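You operate a simulated robot arm through the tools that you are given. There is no shell and no other tool. Be economical: measure what you need, move in short steps, check, and stop when the job is done.

The job below is to be done with a simulated robot arm. You get a single attempt, and the scene is never put back.

TASK
Turn the back belt knob to 20 mm. Then turn the length knob to 55 mm. Then put the green job card on the small orange tray. Then press the gauge check key two times. Then put three of the slim bottles from the teal tray on the feed table on top of the small carton. Then put one of the round bottles from the grey tray on the feed table on the top of the check bench. Then press the belt stop key three times. Keep to this order. Set down upright: slim bottle, round bottle.

Only the result counts: the job must be done as asked and must still hold three seconds after the hand-in. Knocking over, shifting, dropping, spilling or breaking anything else fails it.

THE ROBOT
A 6-joint arm with a four-finger gripper on a trunk, on a base that drives. Base frame: it is fixed to the floor where the robot stands at the start and does not move with it; the origin is under the middle of the robot, x ahead of it, y to its left, z up. Units: mm, degrees, N and s.
With the tool pointing down near the work surface it reaches from about 200 to 680 mm from the robot's upright axis, wherever it stands. Its first joint turns from -166.0 to 166.0 degrees. Places, roughly: back belt knob [400, 0, 1100]; belt stop key [500, 1200, 600]; gauge check key [-2200, 800, 900]; green job card [1250, 250, 750]; length knob [700, -100, 1300]; round bottle [250, 2250, 1000]; slim bottle [750, 2250, 1000]; small carton [3000, -1000, 750]; small orange tray (17x16x3 cm) [3500, -300, 800]; top of the check bench [-1900, 0, 900]. Payload 3.43 kg.
The tool frame sits at the grasp point between the pads (the TCP): z along the fingers, y along the line on which they close. The tips reach 30 mm beyond it. The gripper opens to 120 mm. The gripper's body begins 85 mm behind the TCP.
Orientation is that of the tool frame in the base frame, as [roll, pitch, yaw] about the fixed x, y, z axes, in that order (R = Rz(yaw) Ry(pitch) Rx(roll)). With the fingers straight down and closing along the base's y, the tool's x points along the base's -x, its y along +y and its z along -z.

THE INTERFACE
- The arm moves only by the tool arm_command. Its argument "increments" is a list of rows, each a list of 7 numbers: the shift along the base's x, y, z in mm, then the turn, a rotation vector about the base's x, y, z in degrees, then the closure in counts, from 0 (fully open) to 255 (shut). In form: [[x, y, z, wx, wy, wz, hand], ...]. A call has 1 to 8 rows; each row is the pose to reach, as a shift and turn from the pose commanded when the call began. Each row takes 0.2 s and may step no farther than 50 mm and 8.6 degrees from the row before; otherwise, or with a gripper value out of range, the whole call is refused. A pose out of reach is approached as far as the arm can. The call stops where the force on the tool passes 40 N (or 10 N more than at its start, if that is more) or the arm is blocked; 0.2 s more then pass. Each finger halts on what it meets, pressing with about 20 N; the grip force reading is that of the motor and also rises with nothing between the fingers. The clock runs only during rows and for 0.2 s after the last one: add rows that repeat a pose to give the fingers time. The reply holds the time, the measured pose of the TCP, the force on the tool along the base axes, the opening and the grip force, in the units named above and with some noise, with the torque about the TCP (base axes, N m) and any sound that the robot's microphone picked up.
- Cameras (640 x 400 px; columns grow to the right, rows downward): "scene" is now at [52.7, 117.1, 1691.6]; the picture's right is [-0.09, -1.00, 0.00], its down [-0.72, 0.07, -0.69] and it looks along [0.69, -0.07, -0.72] (base axes); focal length 262 px, centre (320, 200). "wrist" rides on the gripper at [71, -17, -120] in the tool frame; the picture's right is [0.23, 0.97, 0.00], its down [-0.81, 0.19, -0.55] and it looks along [-0.54, 0.13, 0.83] (tool axes); focal length 275 px, centre (320, 200).
- grab_frame(camera): a new picture of that camera. The clock stands still meanwhile.
- slide_trunk(by): slides the trunk up (or, below 0, down) by that many mm; the arm and the scene camera ride with it, the base frame stays. It gives what a move gives, with no picture.
- drive_base(legs): drives the robot by 1 to 6 legs, each [ahead, left, turn to the left] in mm, mm and degrees, along the robot's own axes; the way and the turn of a leg run together, so that a leg with both is an arc; at most 1500 mm and 180 degrees a leg. The arm and the cameras ride along, it lands a little off, and it stops where it bumps. It gives what a move gives.
- aim_head(pan, tilt): turns the head with the scene camera to pan (to the left, within 120 degrees either way) and tilt (down, from -29 to 69), counted from straight ahead of the robot. It gives what a move gives.
- pixel_to_xyz(camera, pixels): there is no depth. For up to 12 entries [column, row, z] of the newest picture of that camera ("zoom" is the newest enlarged one), the place [x, y] in the base frame at which the ray of that pixel passes the height z, good to about 3 mm, but the place of the scene camera against the robot may be out by one fixed shift of up to 18 mm in any direction. The clock stands still meanwhile.
- close_up(camera, box): a new picture of the part [left, top, right, bottom] of that camera's present view, enlarged. The clock stands still meanwhile.
- sign_off(): hands the job in; it is judged then, once.

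Work in short steps. Measure before you move; look again where a grasp or a placing could have gone wrong, and mend it. You have 138 turns and 170 pictures in all, those below and enlarged ones among them. Open the gripper and draw the arm clear of the work before you hand the job in, unless the task says otherwise; then end with one line.

The tools are called after "Call:" by a JSON object that holds its "api" and its "payload". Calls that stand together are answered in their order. arm_command: Moves the arm, as the interface text tells. Its arguments: {"type":"object","properties":{"increments":{"type":"array","items":{"type":"array","items":{"type":"number"}}}},"required":["increments"]} The other tools are called the same way: slide_trunk (by) slides the trunk up or down; drive_base (legs) drives the base; aim_head (pan, tilt) turns the head that bears the scene camera; grab_frame (camera) takes a picture; pixel_to_xyz (camera, pixels) gives the place at which the rays of pixels pass given heights; close_up (camera, box) takes an enlarged picture of a part of a camera's view; sign_off () hands the job in.

At the start:

```text
time: 0.0
ee_pos: [395.4, 104.2, 1455.7]
ee_rot: [180.0, 0.0, -179.9]
contact_force: [-0.1, -0.1, 0.3]
ft_torque: [0.01, -0.01, 0.0]
gripper_width: 120.1
grasp_force: 0.1
trunk travel left (down, up): [-200.0, 240.0]
robot x, y, heading: [0.7, 4.2, 0.0]
head pan, tilt: [-5.4, 46.1]
```

scene: 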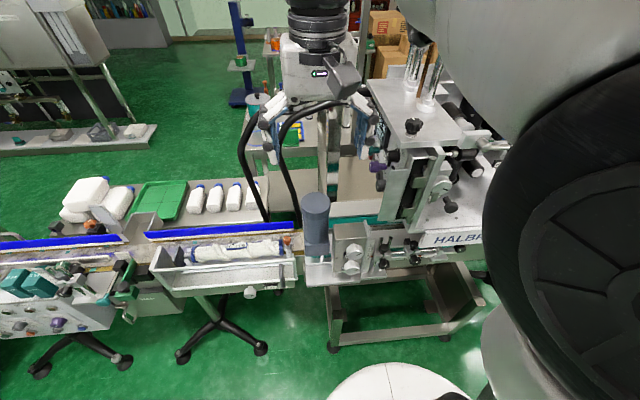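
wrist: 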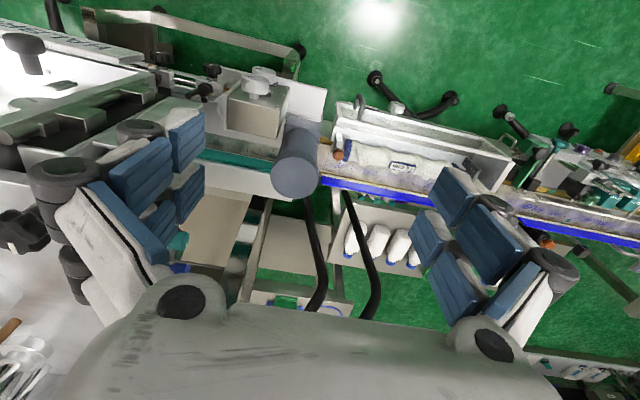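

The scene shows the labelling machine around (400,200), with knobs. I look closer to find the back belt knob and length knob.

Call:
{"api": "close_up", "payload": {"camera": "scene", "box": [300, 60, 500, 285]}}

Call:
{"api": "close_up", "payload": {"camera": "wrist", "box": [0, 0, 330, 200]}}

```text
1.78 times, centred on (400, 172) of scene
```

zoom: 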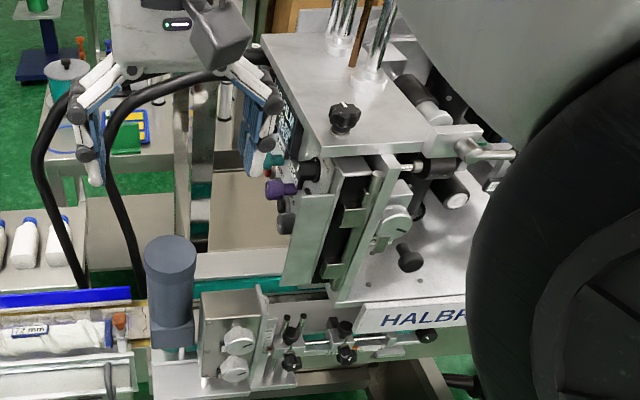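

```text
1.94 times, centred on (165, 100) of wrist
```

zoom: 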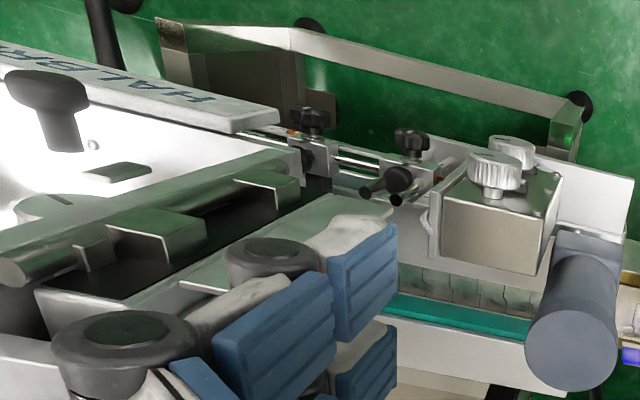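

Call:
{"api": "close_up", "payload": {"camera": "scene", "box": [325, 210, 405, 290]}}

Call:
{"api": "close_up", "payload": {"camera": "scene", "box": [365, 95, 465, 215]}}

Call:
{"api": "close_up", "payload": {"camera": "wrist", "box": [215, 50, 305, 130]}}

```text
5.00 times, centred on (365, 250) of scene
```

zoom: 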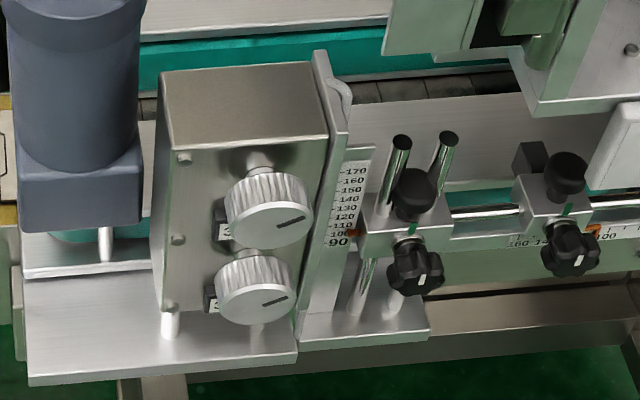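

```text
3.33 times, centred on (415, 155) of scene
```

zoom: 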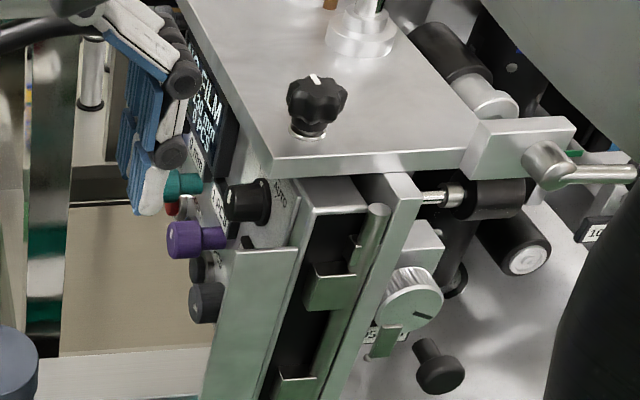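

```text
5.00 times, centred on (260, 90) of wrist
```

zoom: 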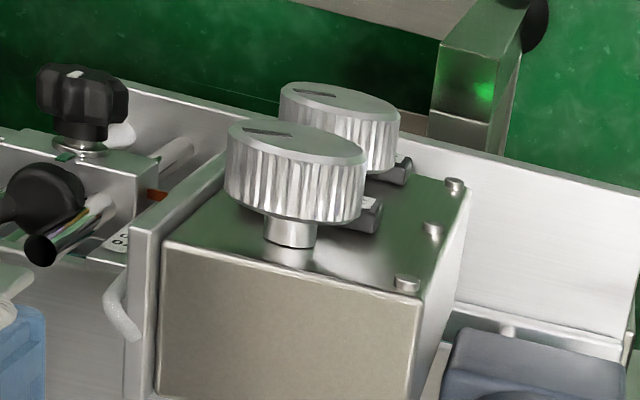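

Two white counter knobs sit on the box (zoom 268,210 and 255,290) with small counters, and another silver one at (410,300) of the second zoom. I back off a bit for a flatter view to read labels.

Call:
{"api": "aim_head", "payload": {"pan": 100, "tilt": 25}}

Call:
{"api": "grab_frame", "payload": {"camera": "scene"}}

Call:
{"api": "aim_head", "payload": {"pan": -115, "tilt": 25}}

Call:
{"api": "grab_frame", "payload": {"camera": "scene"}}

Call:
{"api": "aim_head", "payload": {"pan": 30, "tilt": 20}}

Call:
{"api": "grab_frame", "payload": {"camera": "scene"}}

```text
time: 1.8
ee_pos: [394.8, 103.6, 1456.0]
ee_rot: [180.0, -0.1, -180.0]
contact_force: [0.4, -0.4, 0.6]
ft_torque: [-0.02, -0.03, -0.01]
gripper_width: 119.7
grasp_force: 0.1
trunk travel left (down, up): [-200.0, 240.0]
robot x, y, heading: [2.0, 0.9, 0.2]
head pan, tilt: [100.0, 25.0]
```

```text
162 pictures are left
```

scene: 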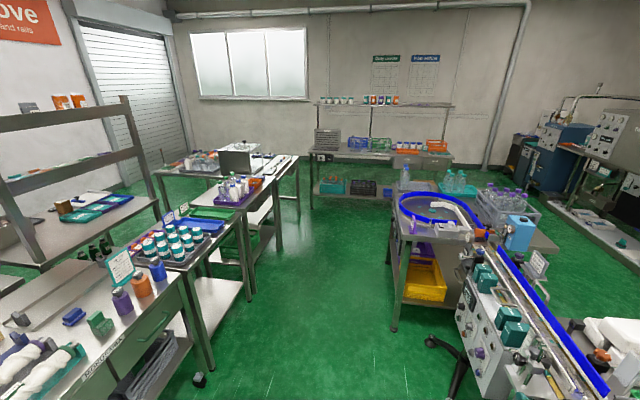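

```text
time: 4.9
ee_pos: [396.2, 102.7, 1455.5]
ee_rot: [-180.0, 0.1, -180.0]
contact_force: [0.3, -0.8, 0.1]
ft_torque: [0.01, 0.03, -0.02]
gripper_width: 119.8
grasp_force: 0.1
trunk travel left (down, up): [-200.0, 240.0]
robot x, y, heading: [0.7, -1.9, 0.1]
head pan, tilt: [-115.0, 25.0]
```

```text
161 pictures are left
```

scene: 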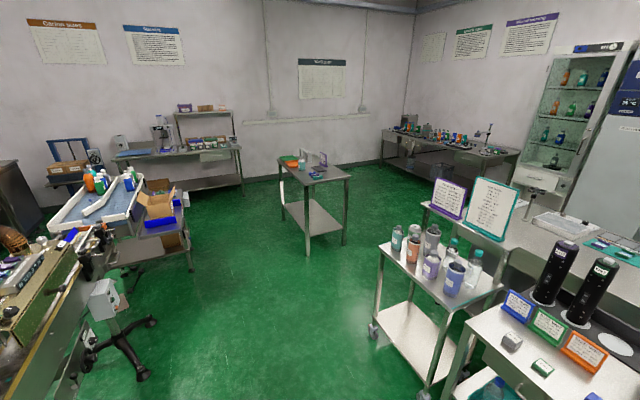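

```text
time: 7.2
ee_pos: [395.1, 102.9, 1456.6]
ee_rot: [180.0, 0.0, -179.9]
contact_force: [0.4, 0.0, 0.6]
ft_torque: [0.0, 0.04, 0.02]
gripper_width: 119.9
grasp_force: 0.0
trunk travel left (down, up): [-200.0, 240.0]
robot x, y, heading: [-1.6, 1.6, 0.1]
head pan, tilt: [30.0, 20.0]
```

```text
160 pictures are left
```

scene: 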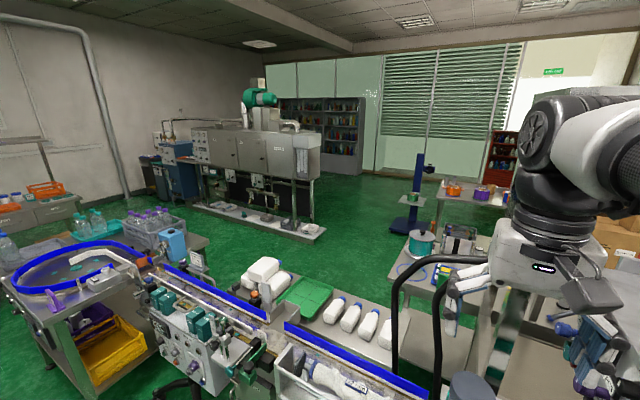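

The room is mapped roughly. Now I back up 250 mm and look at the machine from a flatter angle.

Call:
{"api": "drive_base", "payload": {"legs": [[-250, 0, 0]]}}

Call:
{"api": "aim_head", "payload": {"pan": -10, "tilt": 40}}

Call:
{"api": "grab_frame", "payload": {"camera": "scene"}}

Call:
{"api": "grab_frame", "payload": {"camera": "wrist"}}

```text
time: 9.0
ee_pos: [145.3, 103.7, 1455.7]
ee_rot: [180.0, 0.0, -179.9]
contact_force: [-1.4, 0.4, 0.3]
ft_torque: [-0.01, -0.01, 0.0]
gripper_width: 119.8
grasp_force: 0.0
trunk travel left (down, up): [-200.0, 240.0]
robot x, y, heading: [-246.1, 2.2, -0.1]
head pan, tilt: [30.0, 20.0]
```

```text
time: 10.1
ee_pos: [146.6, 103.0, 1456.2]
ee_rot: [180.0, -0.1, -179.9]
contact_force: [0.5, -0.5, 0.5]
ft_torque: [0.02, 0.01, 0.0]
gripper_width: 120.0
grasp_force: 0.0
trunk travel left (down, up): [-200.0, 240.0]
robot x, y, heading: [-251.7, -1.3, 0.0]
head pan, tilt: [-10.0, 40.0]
```

```text
159 pictures are left
```

scene: 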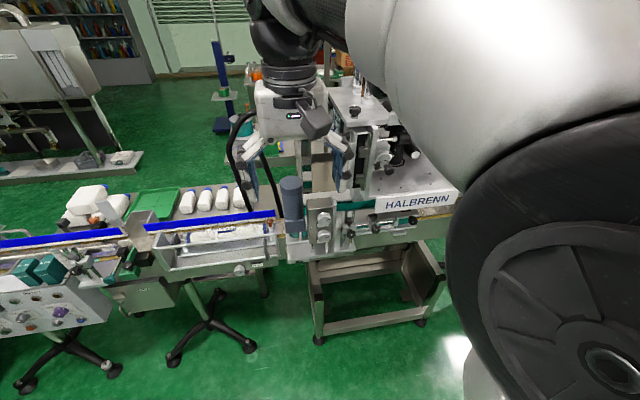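

```text
158 pictures are left
```

wrist: 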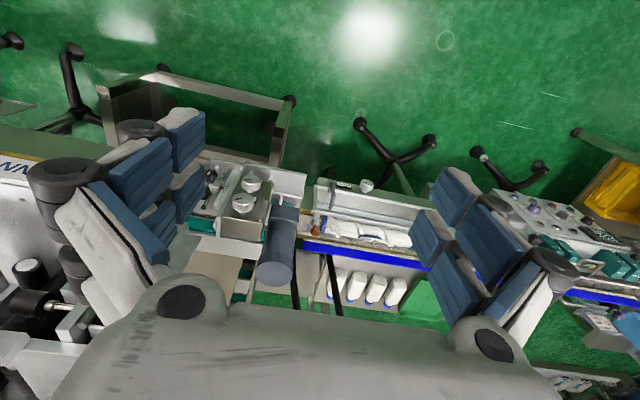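

Call:
{"api": "close_up", "payload": {"camera": "scene", "box": [300, 185, 380, 260]}}

Call:
{"api": "close_up", "payload": {"camera": "scene", "box": [330, 95, 460, 215]}}

```text
5.33 times, centred on (340, 222) of scene
```

zoom: 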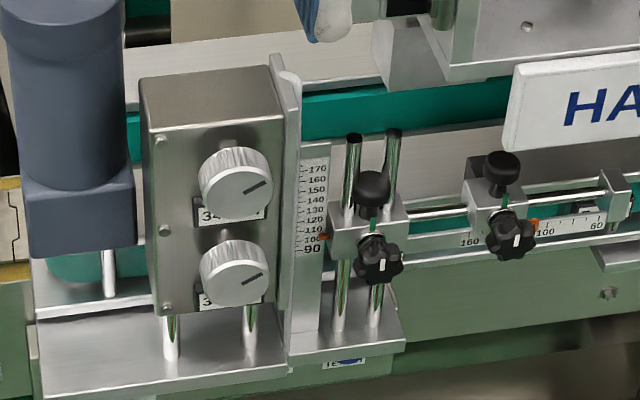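

```text
3.33 times, centred on (395, 155) of scene
```

zoom: 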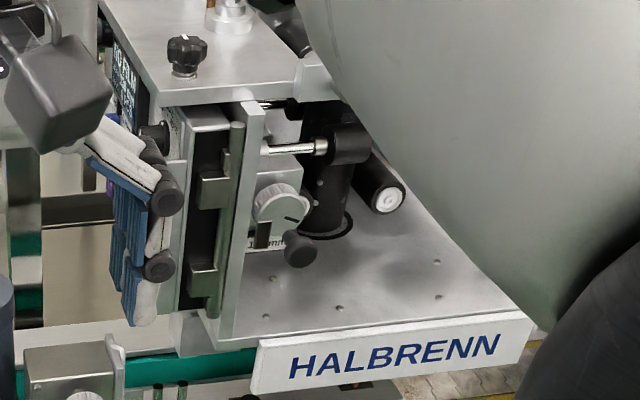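

Knobs partially hide their readouts from above ("34.." below the white ones). I slide the trunk down for a flatter look.

Call:
{"api": "slide_trunk", "payload": {"by": -200}}

Call:
{"api": "aim_head", "payload": {"pan": -10, "tilt": 30}}

Call:
{"api": "grab_frame", "payload": {"camera": "scene"}}

```text
time: 12.3
ee_pos: [144.8, 104.0, 1255.8]
ee_rot: [179.9, 0.1, -179.9]
contact_force: [-0.6, 0.2, -0.2]
ft_torque: [0.01, 0.01, 0.02]
gripper_width: 119.7
grasp_force: 0.1
trunk travel left (down, up): [0.0, 440.0]
robot x, y, heading: [-249.2, 4.3, 0.0]
head pan, tilt: [-10.0, 40.0]
```

```text
time: 13.0
ee_pos: [146.2, 103.9, 1257.0]
ee_rot: [-180.0, -0.1, -179.9]
contact_force: [-0.4, 0.6, 0.2]
ft_torque: [0.01, 0.02, 0.01]
gripper_width: 119.9
grasp_force: 0.0
trunk travel left (down, up): [0.0, 440.0]
robot x, y, heading: [-251.5, -0.7, 0.2]
head pan, tilt: [-10.0, 30.0]
```

```text
155 pictures are left
```

scene: 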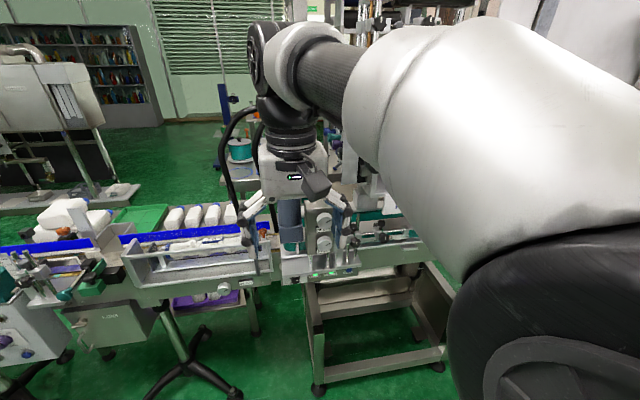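

Call:
{"api": "close_up", "payload": {"camera": "scene", "box": [280, 190, 380, 285]}}

```text
4.21 times, centred on (330, 238) of scene
```

zoom: 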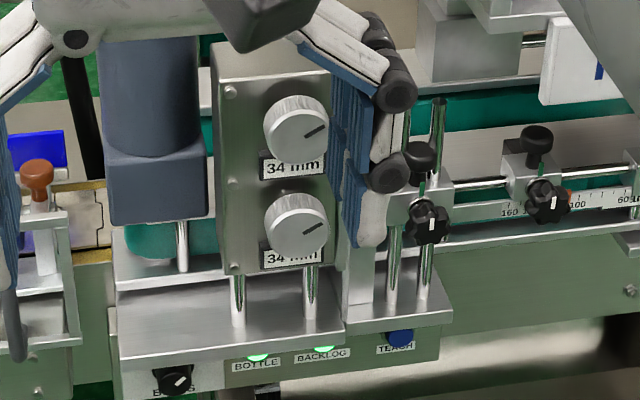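

Both white knobs read "34 mm"; no name is visible yet. I pitch the tool toward +x (in front of the box, clear of it) so the wrist camera sees the panel and the scene view opens.

Call:
{"api": "arm_command", "payload": {"increments": [[0, 0, 0, 0, -8.5, 0, 0], [0, 0, 0, 0, -17, 0, 0], [0, 0, 0, 0, -25.5, 0, 0], [0, 0, 0, 0, -34, 0, 0], [0, 0, 0, 0, -42.5, 0, 0], [0, 0, 0, 0, -51, 0, 0], [0, 0, 0, 0, -59.5, 0, 0], [0, 0, 0, 0, -68, 0, 0]]}}

Call:
{"api": "arm_command", "payload": {"increments": [[0, 0, -20, 0, -8, 0, 0], [0, 0, -40, 0, -16, 0, 0], [0, 0, -60, 0, -22, 0, 0], [0, 0, -100, 0, -22, 0, 0], [0, 0, -140, 0, -22, 0, 0]]}}

Call:
{"api": "grab_frame", "payload": {"camera": "wrist"}}

Call:
{"api": "grab_frame", "payload": {"camera": "scene"}}

```text
time: 14.8
ee_pos: [144.9, 104.4, 1256.0]
ee_rot: [-179.9, 68.0, -179.8]
contact_force: [-0.7, -0.1, 0.0]
ft_torque: [-0.02, -0.01, 0.03]
gripper_width: 120.1
grasp_force: 0.1
trunk travel left (down, up): [0.0, 440.0]
robot x, y, heading: [-248.8, -1.0, 0.2]
head pan, tilt: [-10.0, 30.0]
```

```text
time: 16.0
ee_pos: [212.9, 180.0, 1155.3]
ee_rot: [-9.9, 89.9, -9.9]
contact_force: [-0.5, -0.6, -0.2]
ft_torque: [0.02, 0.0, 0.04]
gripper_width: 119.9
grasp_force: 0.1
out of reach, approached as far as the arm can: row 1, 2, 3, 4, 5
trunk travel left (down, up): [0.0, 440.0]
robot x, y, heading: [-249.6, 4.2, 0.1]
head pan, tilt: [-10.0, 30.0]
```

```text
153 pictures are left
```

wrist: 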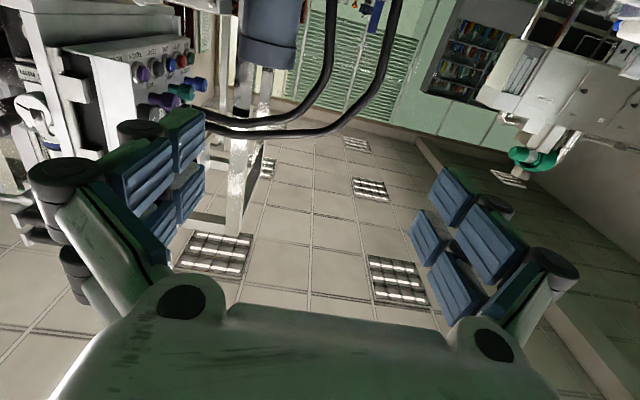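

```text
152 pictures are left
```

scene: 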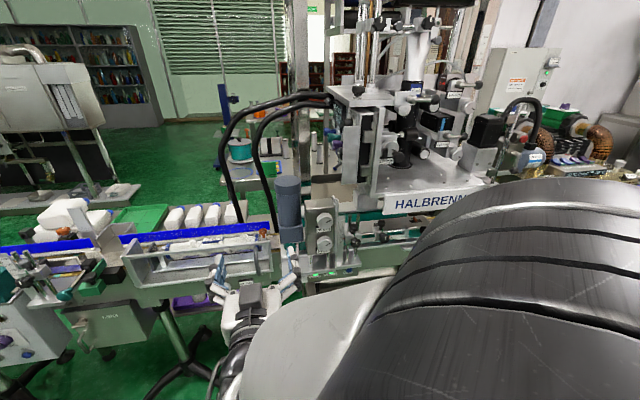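

Clear view of the machine now. I zoom on the belt box and the upper machine knobs.

Call:
{"api": "close_up", "payload": {"camera": "scene", "box": [270, 180, 370, 285]}}

Call:
{"api": "close_up", "payload": {"camera": "scene", "box": [320, 80, 470, 185]}}

Call:
{"api": "close_up", "payload": {"camera": "wrist", "box": [0, 20, 240, 170]}}

```text
3.81 times, centred on (320, 232) of scene
```

zoom: 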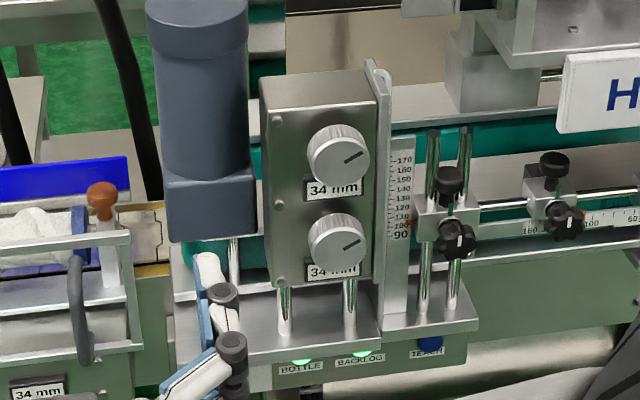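

```text
3.81 times, centred on (395, 132) of scene
```

zoom: 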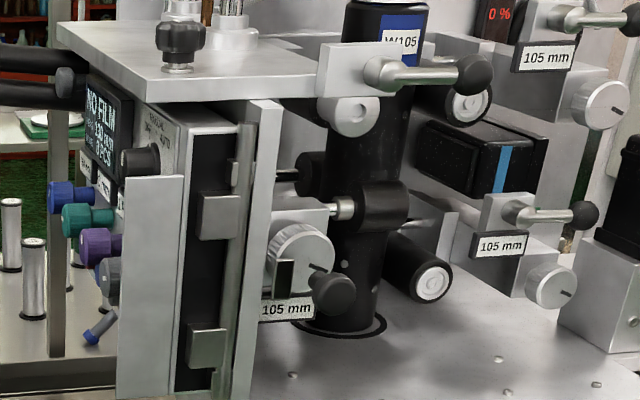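

```text
2.67 times, centred on (120, 95) of wrist
```

zoom: 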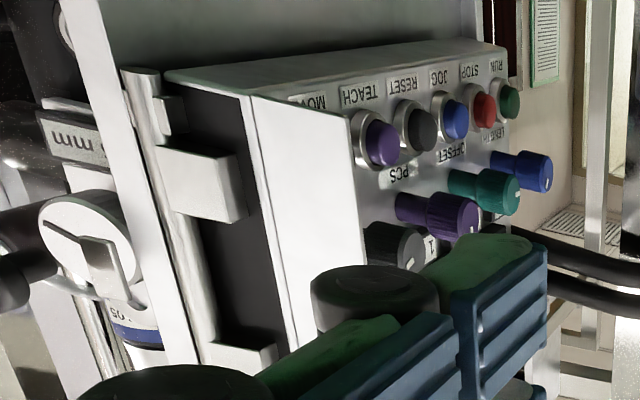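

The side panel holds LENGTH/OFFSET/PCS knobs facing +y. I zoom deeper on the belt box for names, and on the panel screen.

Call:
{"api": "close_up", "payload": {"camera": "scene", "box": [305, 200, 345, 260]}}

Call:
{"api": "close_up", "payload": {"camera": "scene", "box": [325, 95, 375, 155]}}

Call:
{"api": "close_up", "payload": {"camera": "scene", "box": [260, 265, 380, 340]}}

```text
6.67 times, centred on (325, 230) of scene
```

zoom: 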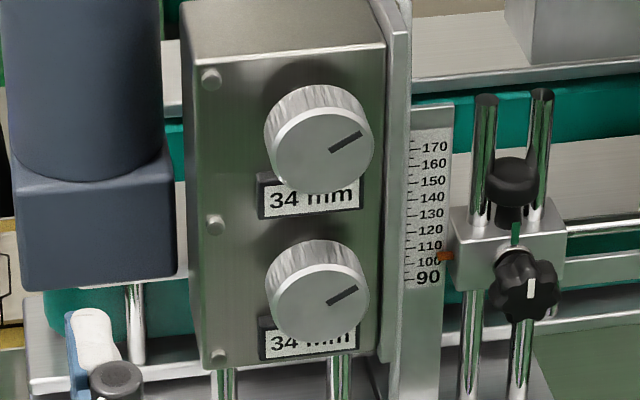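

```text
6.67 times, centred on (350, 125) of scene
```

zoom: 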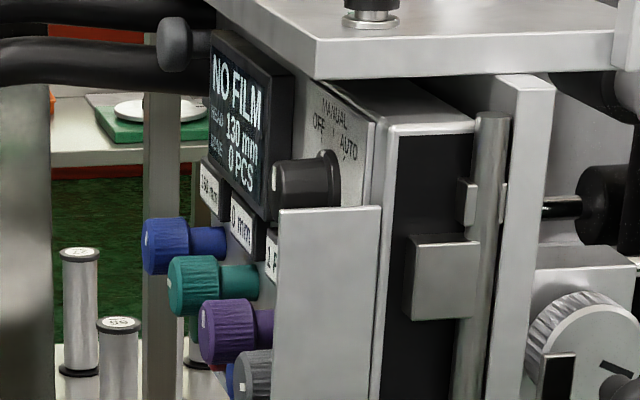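

```text
5.33 times, centred on (320, 302) of scene
```

zoom: 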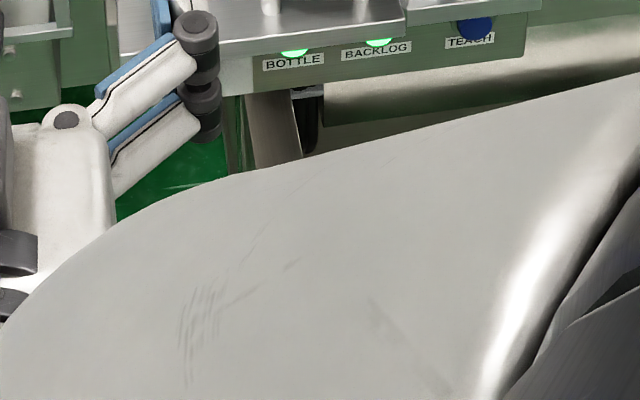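

Blue knob is LENGTH. For the belt box I need a view from below; I bring the wrist camera low in front of it.

Call:
{"api": "arm_command", "payload": {"increments": [[30, -20, -20, 0, 0, 0, 0], [60, -40, -40, 0, 0, 0, 0], [90, -60, -60, 0, 0, 0, 0], [105, -80, -80, 0, 0, 0, 0], [105, -100, -100, 0, 0, 0, 0]]}}

Call:
{"api": "grab_frame", "payload": {"camera": "wrist"}}

Call:
{"api": "grab_frame", "payload": {"camera": "scene"}}

```text
time: 17.2
ee_pos: [328.6, 103.5, 1084.2]
ee_rot: [-106.2, 88.4, -107.1]
contact_force: [-0.3, 0.5, -0.2]
ft_torque: [0.0, 0.0, -0.02]
gripper_width: 120.1
grasp_force: 0.1
out of reach, approached as far as the arm can: row 4, 5
trunk travel left (down, up): [0.0, 440.0]
robot x, y, heading: [-250.2, 2.1, 0.1]
head pan, tilt: [-10.0, 30.0]
```

```text
145 pictures are left
```

wrist: 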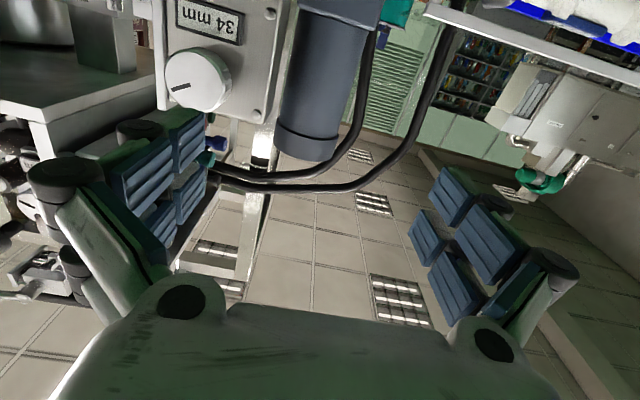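

```text
144 pictures are left
```

scene: 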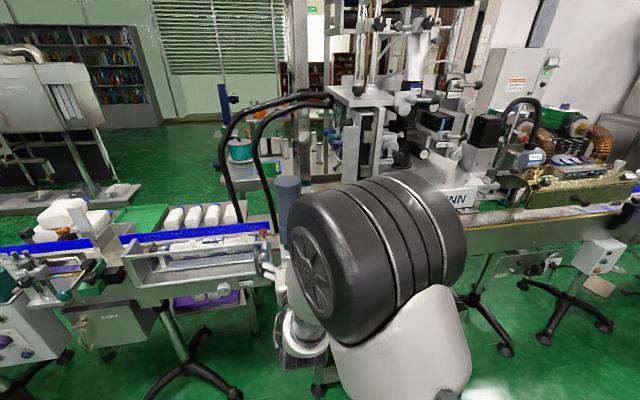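

Call:
{"api": "close_up", "payload": {"camera": "wrist", "box": [140, 0, 280, 130]}}

```text
3.08 times, centred on (210, 65) of wrist
```

zoom: 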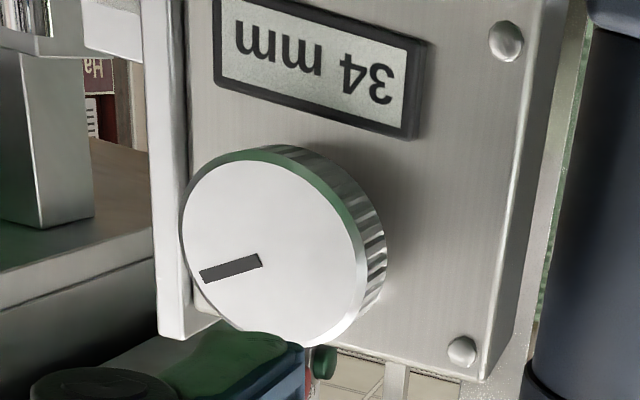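

No name beside the belt knobs; the posters or desk cards may tell which is "back". I read those around the robot.

Call:
{"api": "aim_head", "payload": {"pan": -115, "tilt": 25}}

Call:
{"api": "close_up", "payload": {"camera": "scene", "box": [10, 0, 200, 110]}}

Call:
{"api": "close_up", "payload": {"camera": "scene", "box": [400, 150, 640, 380]}}

Call:
{"api": "close_up", "payload": {"camera": "scene", "box": [280, 0, 580, 120]}}

```text
time: 19.0
ee_pos: [328.6, 102.6, 1084.5]
ee_rot: [-107.3, 88.3, -108.1]
contact_force: [0.8, -0.5, -0.8]
ft_torque: [-0.03, -0.03, 0.02]
gripper_width: 120.0
grasp_force: 0.1
trunk travel left (down, up): [0.0, 440.0]
robot x, y, heading: [-243.4, 2.8, 0.3]
head pan, tilt: [-115.0, 25.0]
```

```text
3.37 times, centred on (105, 55) of scene
```

zoom: 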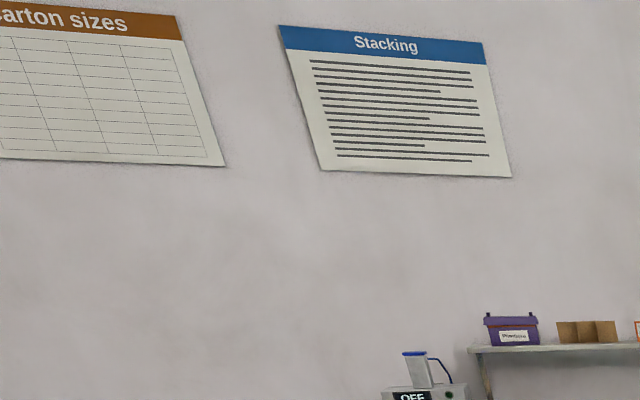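

```text
1.74 times, centred on (520, 265) of scene
```

zoom: 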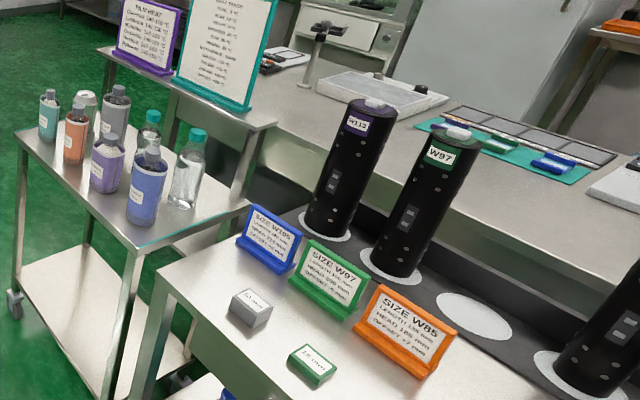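

```text
2.13 times, centred on (430, 60) of scene
```

zoom: 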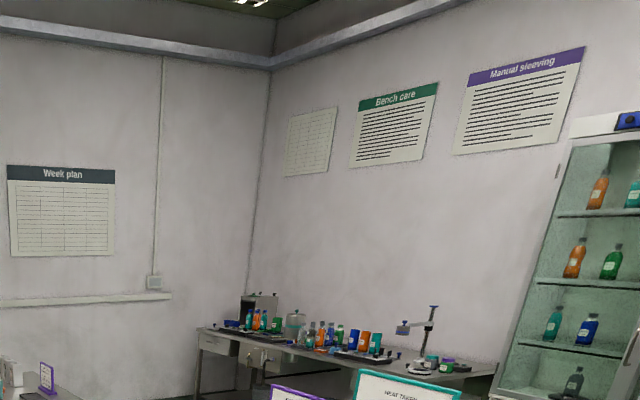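

No belt hints there. The upper knob (triangulated about [463,-23,1021]) fits the given rough place best, so I take it. I move the tool in front of it, still clear.

Call:
{"api": "arm_command", "payload": {"increments": [[20, -20, 0, 0, 0, 0, 0], [40, -40, 0, 0, 0, 0, 0], [40, -80, 0, 0, 0, 0, 0], [40, -125, 0, 0, 0, 0, 0], [40, -125, -30, 0, 0, 0, 0]]}}

Call:
{"api": "aim_head", "payload": {"pan": -5, "tilt": 40}}

Call:
{"api": "grab_frame", "payload": {"camera": "wrist"}}

Call:
{"api": "grab_frame", "payload": {"camera": "scene"}}

```text
time: 20.2
ee_pos: [372.7, 55.8, 1075.1]
ee_rot: [-108.7, 87.4, -112.3]
contact_force: [-0.4, 0.1, 0.4]
ft_torque: [-0.01, -0.01, 0.0]
gripper_width: 119.8
grasp_force: 0.1
out of reach, approached as far as the arm can: row 1, 2, 3, 4, 5
trunk travel left (down, up): [0.0, 440.0]
robot x, y, heading: [-249.6, 2.5, 0.2]
head pan, tilt: [-115.0, 25.0]
```

```text
time: 22.1
ee_pos: [372.8, 55.4, 1074.4]
ee_rot: [-108.3, 87.5, -111.8]
contact_force: [-0.3, 0.4, 0.0]
ft_torque: [0.0, -0.01, -0.03]
gripper_width: 119.9
grasp_force: 0.1
trunk travel left (down, up): [0.0, 440.0]
robot x, y, heading: [-253.2, 2.6, -0.0]
head pan, tilt: [-5.0, 40.0]
```

```text
139 pictures are left
```

wrist: 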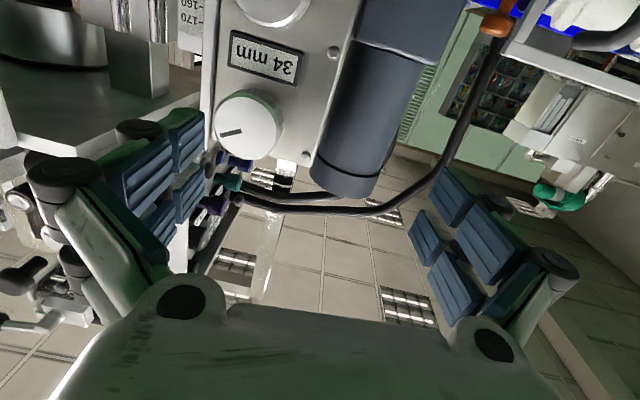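

```text
138 pictures are left
```

scene: 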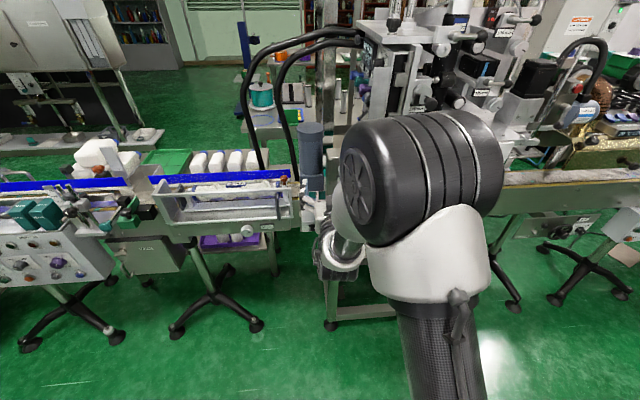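

The elbow is folded tightly here; a longer reach should free the wrist. I back off 170 mm and extend the arm instead.

Call:
{"api": "drive_base", "payload": {"legs": [[-170, 0, 0]]}}

Call:
{"api": "arm_command", "payload": {"increments": [[40, -10, 0, 0, 0, 0, 0], [80, -20, 0, 0, 0, 0, 0], [120, -40, 0, 0, 0, 0, 0], [150, -60, 0, 0, 0, 0, 0], [150, -80, -10, 0, 0, 0, 0], [150, -80, -30, 0, 0, 0, 0]]}}

Call:
{"api": "grab_frame", "payload": {"camera": "wrist"}}

Call:
{"api": "grab_frame", "payload": {"camera": "scene"}}

```text
time: 23.6
ee_pos: [200.8, 54.8, 1074.0]
ee_rot: [-107.9, 87.5, -111.2]
contact_force: [-0.1, 0.0, 0.3]
ft_torque: [-0.02, -0.01, -0.01]
gripper_width: 120.2
grasp_force: 0.0
trunk travel left (down, up): [0.0, 440.0]
robot x, y, heading: [-420.5, 1.5, 0.1]
head pan, tilt: [-5.0, 40.0]
```

```text
time: 25.0
ee_pos: [342.4, 30.1, 1046.1]
ee_rot: [-114.6, 87.2, -121.2]
contact_force: [0.1, 0.0, -0.1]
ft_torque: [0.03, 0.0, 0.03]
gripper_width: 119.8
grasp_force: 0.2
out of reach, approached as far as the arm can: row 1, 2, 3, 4, 5, 6
trunk travel left (down, up): [0.0, 440.0]
robot x, y, heading: [-420.0, 1.5, 0.3]
head pan, tilt: [-5.0, 40.0]
```

```text
137 pictures are left
```

wrist: 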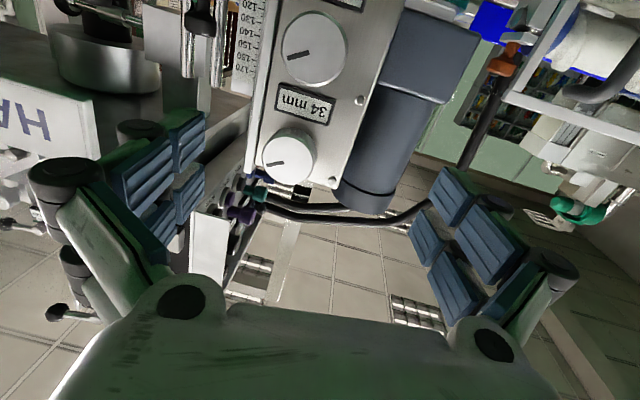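

```text
136 pictures are left
```

scene: 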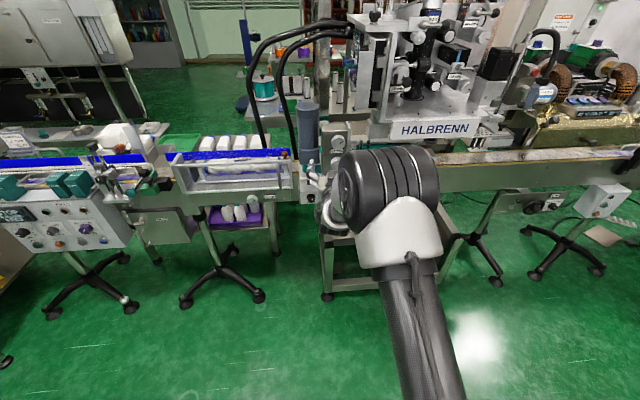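

The tool points fine but cannot go further to −y with this base position; the arm appears limited on its right. I shift the base right 130 mm (after a bit back) so the knob lies to the arm's left.

Call:
{"api": "drive_base", "payload": {"legs": [[-60, 0, 0], [0, -140, 0]]}}

Call:
{"api": "arm_command", "payload": {"increments": [[0, 20, 0, 0, 0, 0, 0], [0, 40, 0, 0, 0, 0, 0], [0, 60, 0, 0, 0, 0, 0], [0, 60, 0, 0, 0, 0, 0]]}}

Call:
{"api": "grab_frame", "payload": {"camera": "scene"}}

```text
time: 26.9
ee_pos: [282.8, -108.8, 1045.7]
ee_rot: [-115.3, 87.4, -121.8]
contact_force: [-0.1, -0.3, 0.2]
ft_torque: [0.03, -0.04, 0.01]
gripper_width: 120.0
grasp_force: 0.0
trunk travel left (down, up): [0.0, 440.0]
robot x, y, heading: [-480.5, -136.2, -0.0]
head pan, tilt: [-5.0, 40.0]
```

```text
time: 27.9
ee_pos: [282.7, -48.4, 1045.4]
ee_rot: [-115.1, 87.3, -121.7]
contact_force: [-0.5, -0.9, -0.7]
ft_torque: [-0.03, -0.01, -0.03]
gripper_width: 119.6
grasp_force: 0.1
trunk travel left (down, up): [0.0, 440.0]
robot x, y, heading: [-479.0, -138.6, -0.1]
head pan, tilt: [-5.0, 40.0]
```

```text
135 pictures are left
```

scene: 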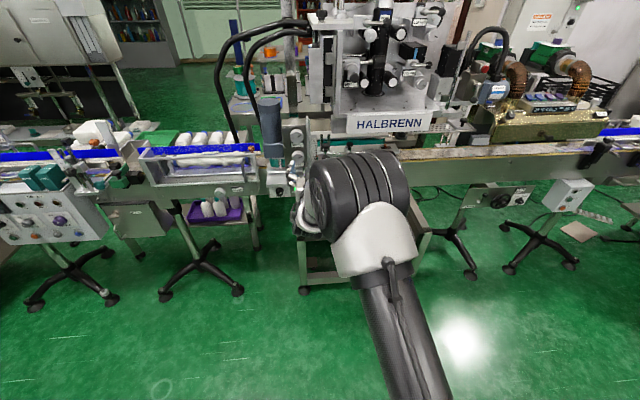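

Now it moves freely. I straighten the tool (+6.7° about z) and take a wrist view to measure the knob.

Call:
{"api": "arm_command", "payload": {"increments": [[0, 5, 0, 0, -0.5, 3.5, 0], [0, 10, 0, 0, -1.1, 6.7, 0], [0, 20, -10, 0, -1.1, 6.7, 0], [0, 20, -20, 0, -1.1, 6.7, 0]]}}

Call:
{"api": "grab_frame", "payload": {"camera": "wrist"}}

```text
time: 28.9
ee_pos: [283.3, -27.0, 1025.2]
ee_rot: [-93.0, 87.7, -93.5]
contact_force: [0.2, -0.4, 0.7]
ft_torque: [0.01, 0.0, 0.02]
gripper_width: 120.0
grasp_force: 0.0
out of reach, approached as far as the arm can: row 2
trunk travel left (down, up): [0.0, 440.0]
robot x, y, heading: [-481.3, -141.3, -0.0]
head pan, tilt: [-5.0, 40.0]
```

```text
134 pictures are left
```

wrist: 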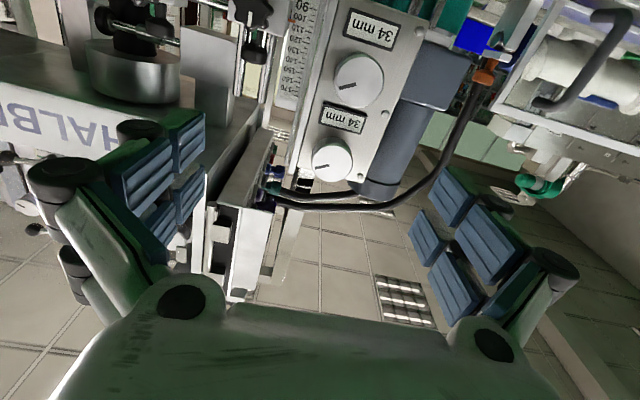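

Tool is level now. I cast rays for the upper knob (333,163) and lower knob (358,80) faces.

Call:
{"api": "pixel_to_xyz", "payload": {"camera": "wrist", "pixels": [[333, 163, 1020], [333, 163, 1040], [333, 163, 1060], [358, 80, 1000], [358, 80, 960], [358, 80, 940], [320, 200, 1060]]}}

Call:
{"api": "close_up", "payload": {"camera": "scene", "box": [250, 90, 350, 210]}}

```text
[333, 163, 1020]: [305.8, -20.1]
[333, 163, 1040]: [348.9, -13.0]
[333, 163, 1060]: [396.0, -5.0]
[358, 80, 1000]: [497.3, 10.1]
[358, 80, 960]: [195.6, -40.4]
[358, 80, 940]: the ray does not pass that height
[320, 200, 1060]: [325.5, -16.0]
```

```text
3.33 times, centred on (300, 150) of scene
```

zoom: 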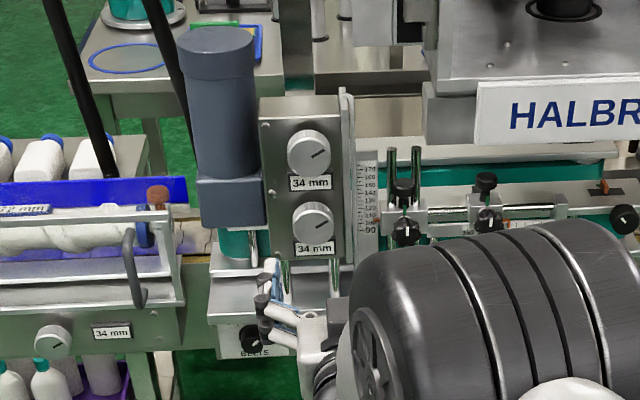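

Crossing the wrist and scene rays gives the upper knob near [428,0,1074], matching the rough place. I align with it at x≈300 and check with the wrist camera (expect it near (320,110)).

Call:
{"api": "arm_command", "payload": {"increments": [[10, 14, 25, 0, 0, 0.5, 0], [17, 27, 49, 0, 0, 0.5, 0], [17, 27, 49, 0, 0, 0.5, 0]]}}

Call:
{"api": "grab_frame", "payload": {"camera": "wrist"}}

```text
time: 29.7
ee_pos: [298.9, -1.6, 1075.6]
ee_rot: [-91.4, 87.7, -90.8]
contact_force: [-0.2, 0.3, 0.3]
ft_torque: [0.01, 0.0, -0.02]
gripper_width: 120.0
grasp_force: 0.2
trunk travel left (down, up): [0.0, 440.0]
robot x, y, heading: [-481.2, -140.6, -0.0]
head pan, tilt: [-5.0, 40.0]
```

```text
132 pictures are left
```

wrist: 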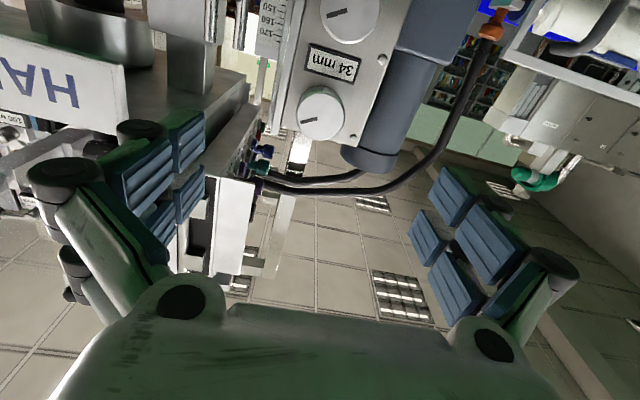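

Call:
{"api": "pixel_to_xyz", "payload": {"camera": "wrist", "pixels": [[320, 113, 1074], [320, 113, 1084], [298, 113, 1074], [343, 113, 1074]]}}

Call:
{"api": "close_up", "payload": {"camera": "wrist", "box": [260, 0, 400, 190]}}

```text
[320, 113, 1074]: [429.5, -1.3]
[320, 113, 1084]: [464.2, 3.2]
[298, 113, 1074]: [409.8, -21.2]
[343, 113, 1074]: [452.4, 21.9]
```

```text
2.11 times, centred on (330, 95) of wrist
```

zoom: 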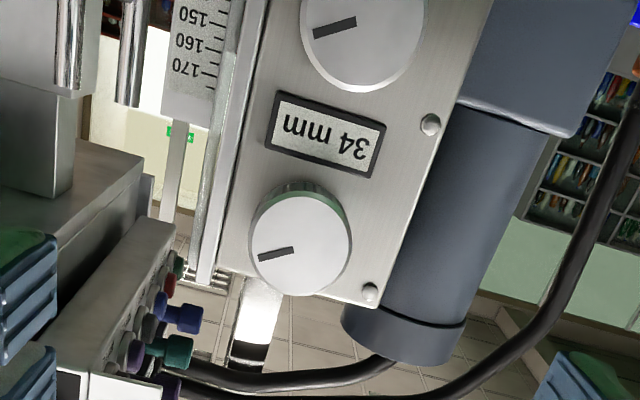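

Both views agree: knob face centre [428,-0.5,1073.5], about 44 mm across. I preset the gripper to ~60 mm and advance to grip the rim.

Call:
{"api": "arm_command", "payload": {"increments": [[0, 1, -2, 0, 0, 0, 127], [0, 1, -2, 0, 0, 0, 127], [0, 1, -2, 0, 0, 0, 127], [30, 1, -2, 0, 0, 0, 127], [60, 1, -2, 0, 0, 0, 127], [90, 1, -2, 0, 0, 0, 127]]}}

Call:
{"api": "grab_frame", "payload": {"camera": "wrist"}}

Call:
{"api": "close_up", "payload": {"camera": "scene", "box": [250, 90, 350, 210]}}

```text
time: 31.1
ee_pos: [389.4, -1.5, 1071.0]
ee_rot: [-91.7, 87.5, -91.1]
contact_force: [-0.4, 1.0, 0.3]
ft_torque: [0.01, -0.01, 0.0]
gripper_width: 60.4
grasp_force: 0.1
trunk travel left (down, up): [0.0, 440.0]
robot x, y, heading: [-479.1, -140.8, -0.2]
head pan, tilt: [-5.0, 40.0]
```

```text
130 pictures are left
```

wrist: 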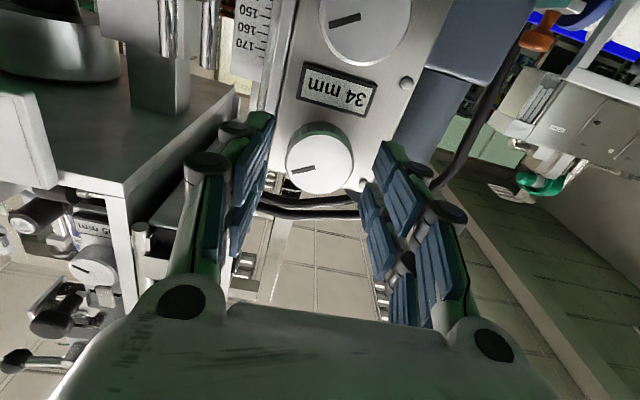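

```text
3.33 times, centred on (300, 150) of scene
```

zoom: 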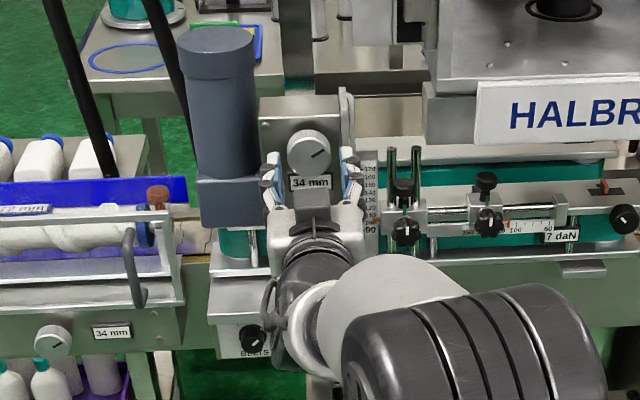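

Aligned, and the readout shows in both cameras. I advance 23 mm and close.

Call:
{"api": "arm_command", "payload": {"increments": [[12, 1, 2, 0, 0, 0, 127], [23, 1, 2, 0, 0, 0, 127], [23, 1, 2, 0, 0, 0, 255], [23, 1, 2, 0, 0, 0, 255], [23, 1, 2, 0, 0, 0, 255]]}}

Call:
{"api": "grab_frame", "payload": {"camera": "wrist"}}

```text
time: 32.3
ee_pos: [412.5, 1.4, 1074.0]
ee_rot: [-91.4, 87.6, -90.9]
contact_force: [1.5, 0.7, -0.4]
ft_torque: [0.01, 0.23, -0.03]
gripper_width: 44.9
grasp_force: 42.6
trunk travel left (down, up): [0.0, 440.0]
robot x, y, heading: [-478.3, -143.2, 0.2]
head pan, tilt: [-5.0, 40.0]
```

```text
128 pictures are left
```

wrist: 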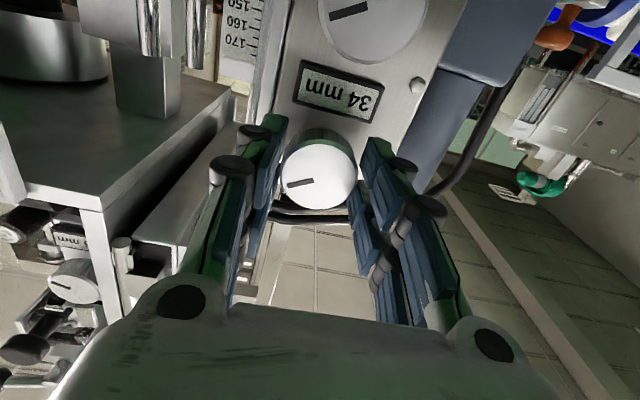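

Gripped at 44.9 mm. I turn −17° about x (counter-clockwise seen from the robot) and read.

Call:
{"api": "arm_command", "payload": {"increments": [[0, 0, 0, -8.5, 0, 0, 255], [0, 0, 0, -17, 0, 0, 255]]}}

Call:
{"api": "close_up", "payload": {"camera": "scene", "box": [270, 110, 330, 180]}}

```text
time: 32.9
ee_pos: [412.1, 0.4, 1074.0]
ee_rot: [-90.7, 70.4, -90.1]
contact_force: [3.1, -0.5, -0.4]
ft_torque: [0.03, 0.02, 0.07]
gripper_width: 44.6
grasp_force: 44.6
trunk travel left (down, up): [0.0, 440.0]
robot x, y, heading: [-475.2, -137.8, -0.1]
head pan, tilt: [-5.0, 40.0]
```

```text
5.71 times, centred on (300, 145) of scene
```

zoom: 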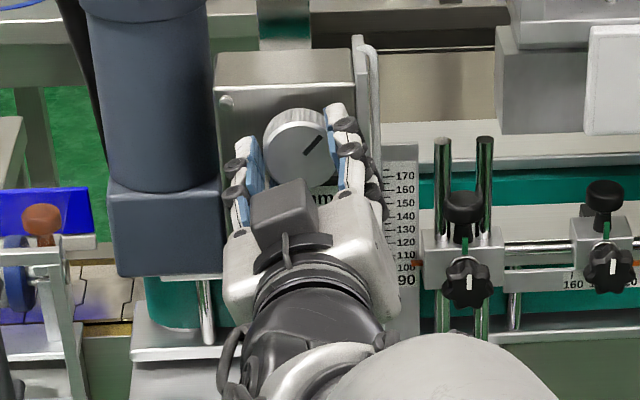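

Call:
{"api": "close_up", "payload": {"camera": "wrist", "box": [240, 0, 440, 220]}}

```text
1.82 times, centred on (340, 110) of wrist
```

zoom: 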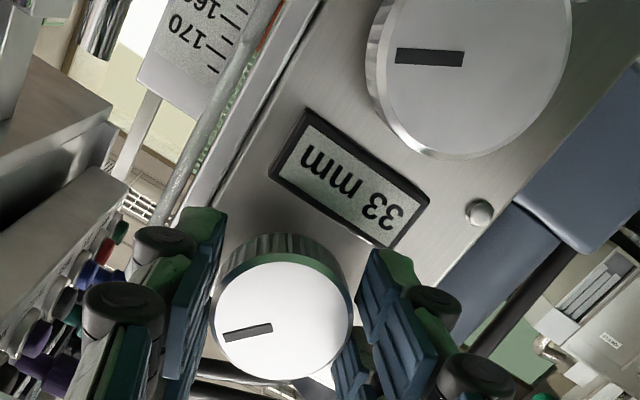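

Reads 33 mm, so the direction is right. I continue −60° and read again.

Call:
{"api": "arm_command", "payload": {"increments": [[0, 0, 0, -8.5, 0, 0, 255], [0, 0, 0, -17, 0, 0, 255], [0, 0, 0, -25.5, 0, 0, 255], [0, 0, 0, -34, 0, 0, 255], [0, 0, 0, -42.5, 0, 0, 255], [0, 0, 0, -51, 0, 0, 255], [0, 0, 0, -59.5, 0, 0, 255]]}}

Call:
{"api": "grab_frame", "payload": {"camera": "wrist"}}

```text
time: 34.5
ee_pos: [412.6, -2.0, 1077.6]
ee_rot: [-90.4, 11.1, -90.0]
contact_force: [9.0, -11.0, 9.5]
ft_torque: [0.05, -0.17, 0.07]
gripper_width: 44.9
grasp_force: 45.0
trunk travel left (down, up): [0.0, 440.0]
robot x, y, heading: [-480.6, -139.2, 0.1]
head pan, tilt: [-5.0, 40.0]
```

```text
125 pictures are left
```

wrist: 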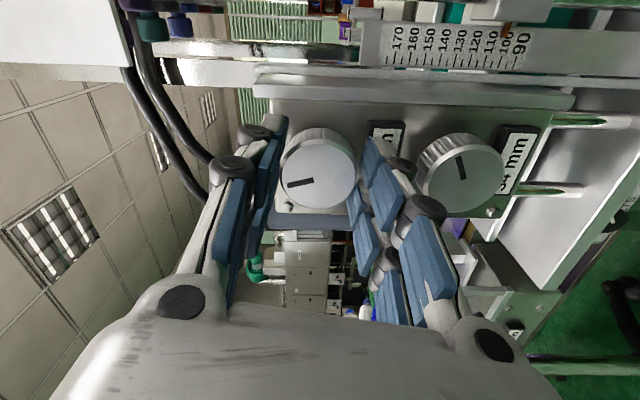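

Call:
{"api": "close_up", "payload": {"camera": "scene", "box": [270, 110, 330, 180]}}

```text
5.71 times, centred on (300, 145) of scene
```

zoom: 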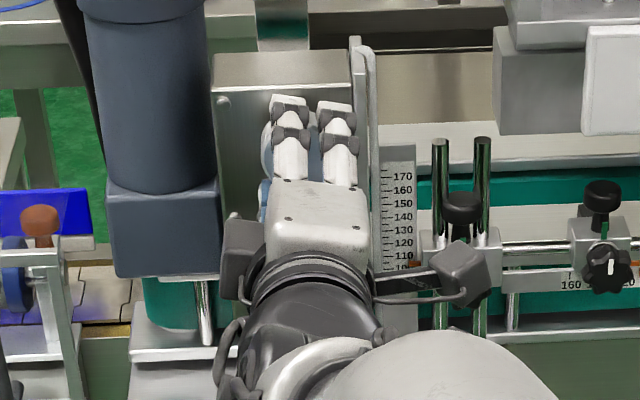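

Readout is hidden by the hand. I open to 60 mm, back off 60 mm, and start winding the wrist back while looking.

Call:
{"api": "arm_command", "payload": {"increments": [[0, 0, 0, 0, 0, 0, 127], [0, 0, 0, 0, 0, 0, 127], [-40, 0, 0, 0, 0, 0, 127], [-60, 0, 0, 8.5, 0, 0, 127], [-60, 0, 0, 17, 0, 0, 127], [-60, 0, 0, 25.5, 0, 0, 127], [-60, 0, 0, 34, 0, 0, 127], [-60, 0, 0, 42.5, 0, 0, 127]]}}

Call:
{"api": "arm_command", "payload": {"increments": [[0, 0, 0, 8.5, 0, 0, 127], [0, 0, 0, 17, 0, 0, 127], [0, 0, 0, 25.5, 0, 0, 127], [0, 0, 0, 34, 0, 0, 127]]}}

Call:
{"api": "grab_frame", "payload": {"camera": "wrist"}}

```text
time: 36.3
ee_pos: [352.5, -0.5, 1074.8]
ee_rot: [-90.7, 53.9, -90.0]
contact_force: [0.5, 0.3, 0.0]
ft_torque: [0.0, 0.0, 0.03]
gripper_width: 60.4
grasp_force: 0.1
trunk travel left (down, up): [0.0, 440.0]
robot x, y, heading: [-474.0, -138.1, -0.1]
head pan, tilt: [-5.0, 40.0]
```

```text
time: 37.3
ee_pos: [353.2, 0.4, 1075.1]
ee_rot: [-91.0, 87.9, -90.4]
contact_force: [-0.3, -0.3, 0.5]
ft_torque: [0.03, 0.0, 0.0]
gripper_width: 60.2
grasp_force: 0.2
trunk travel left (down, up): [0.0, 440.0]
robot x, y, heading: [-480.9, -136.9, -0.0]
head pan, tilt: [-5.0, 40.0]
```

```text
123 pictures are left
```

wrist: 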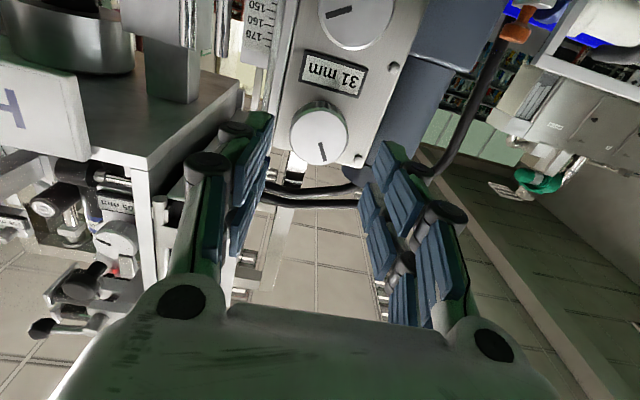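

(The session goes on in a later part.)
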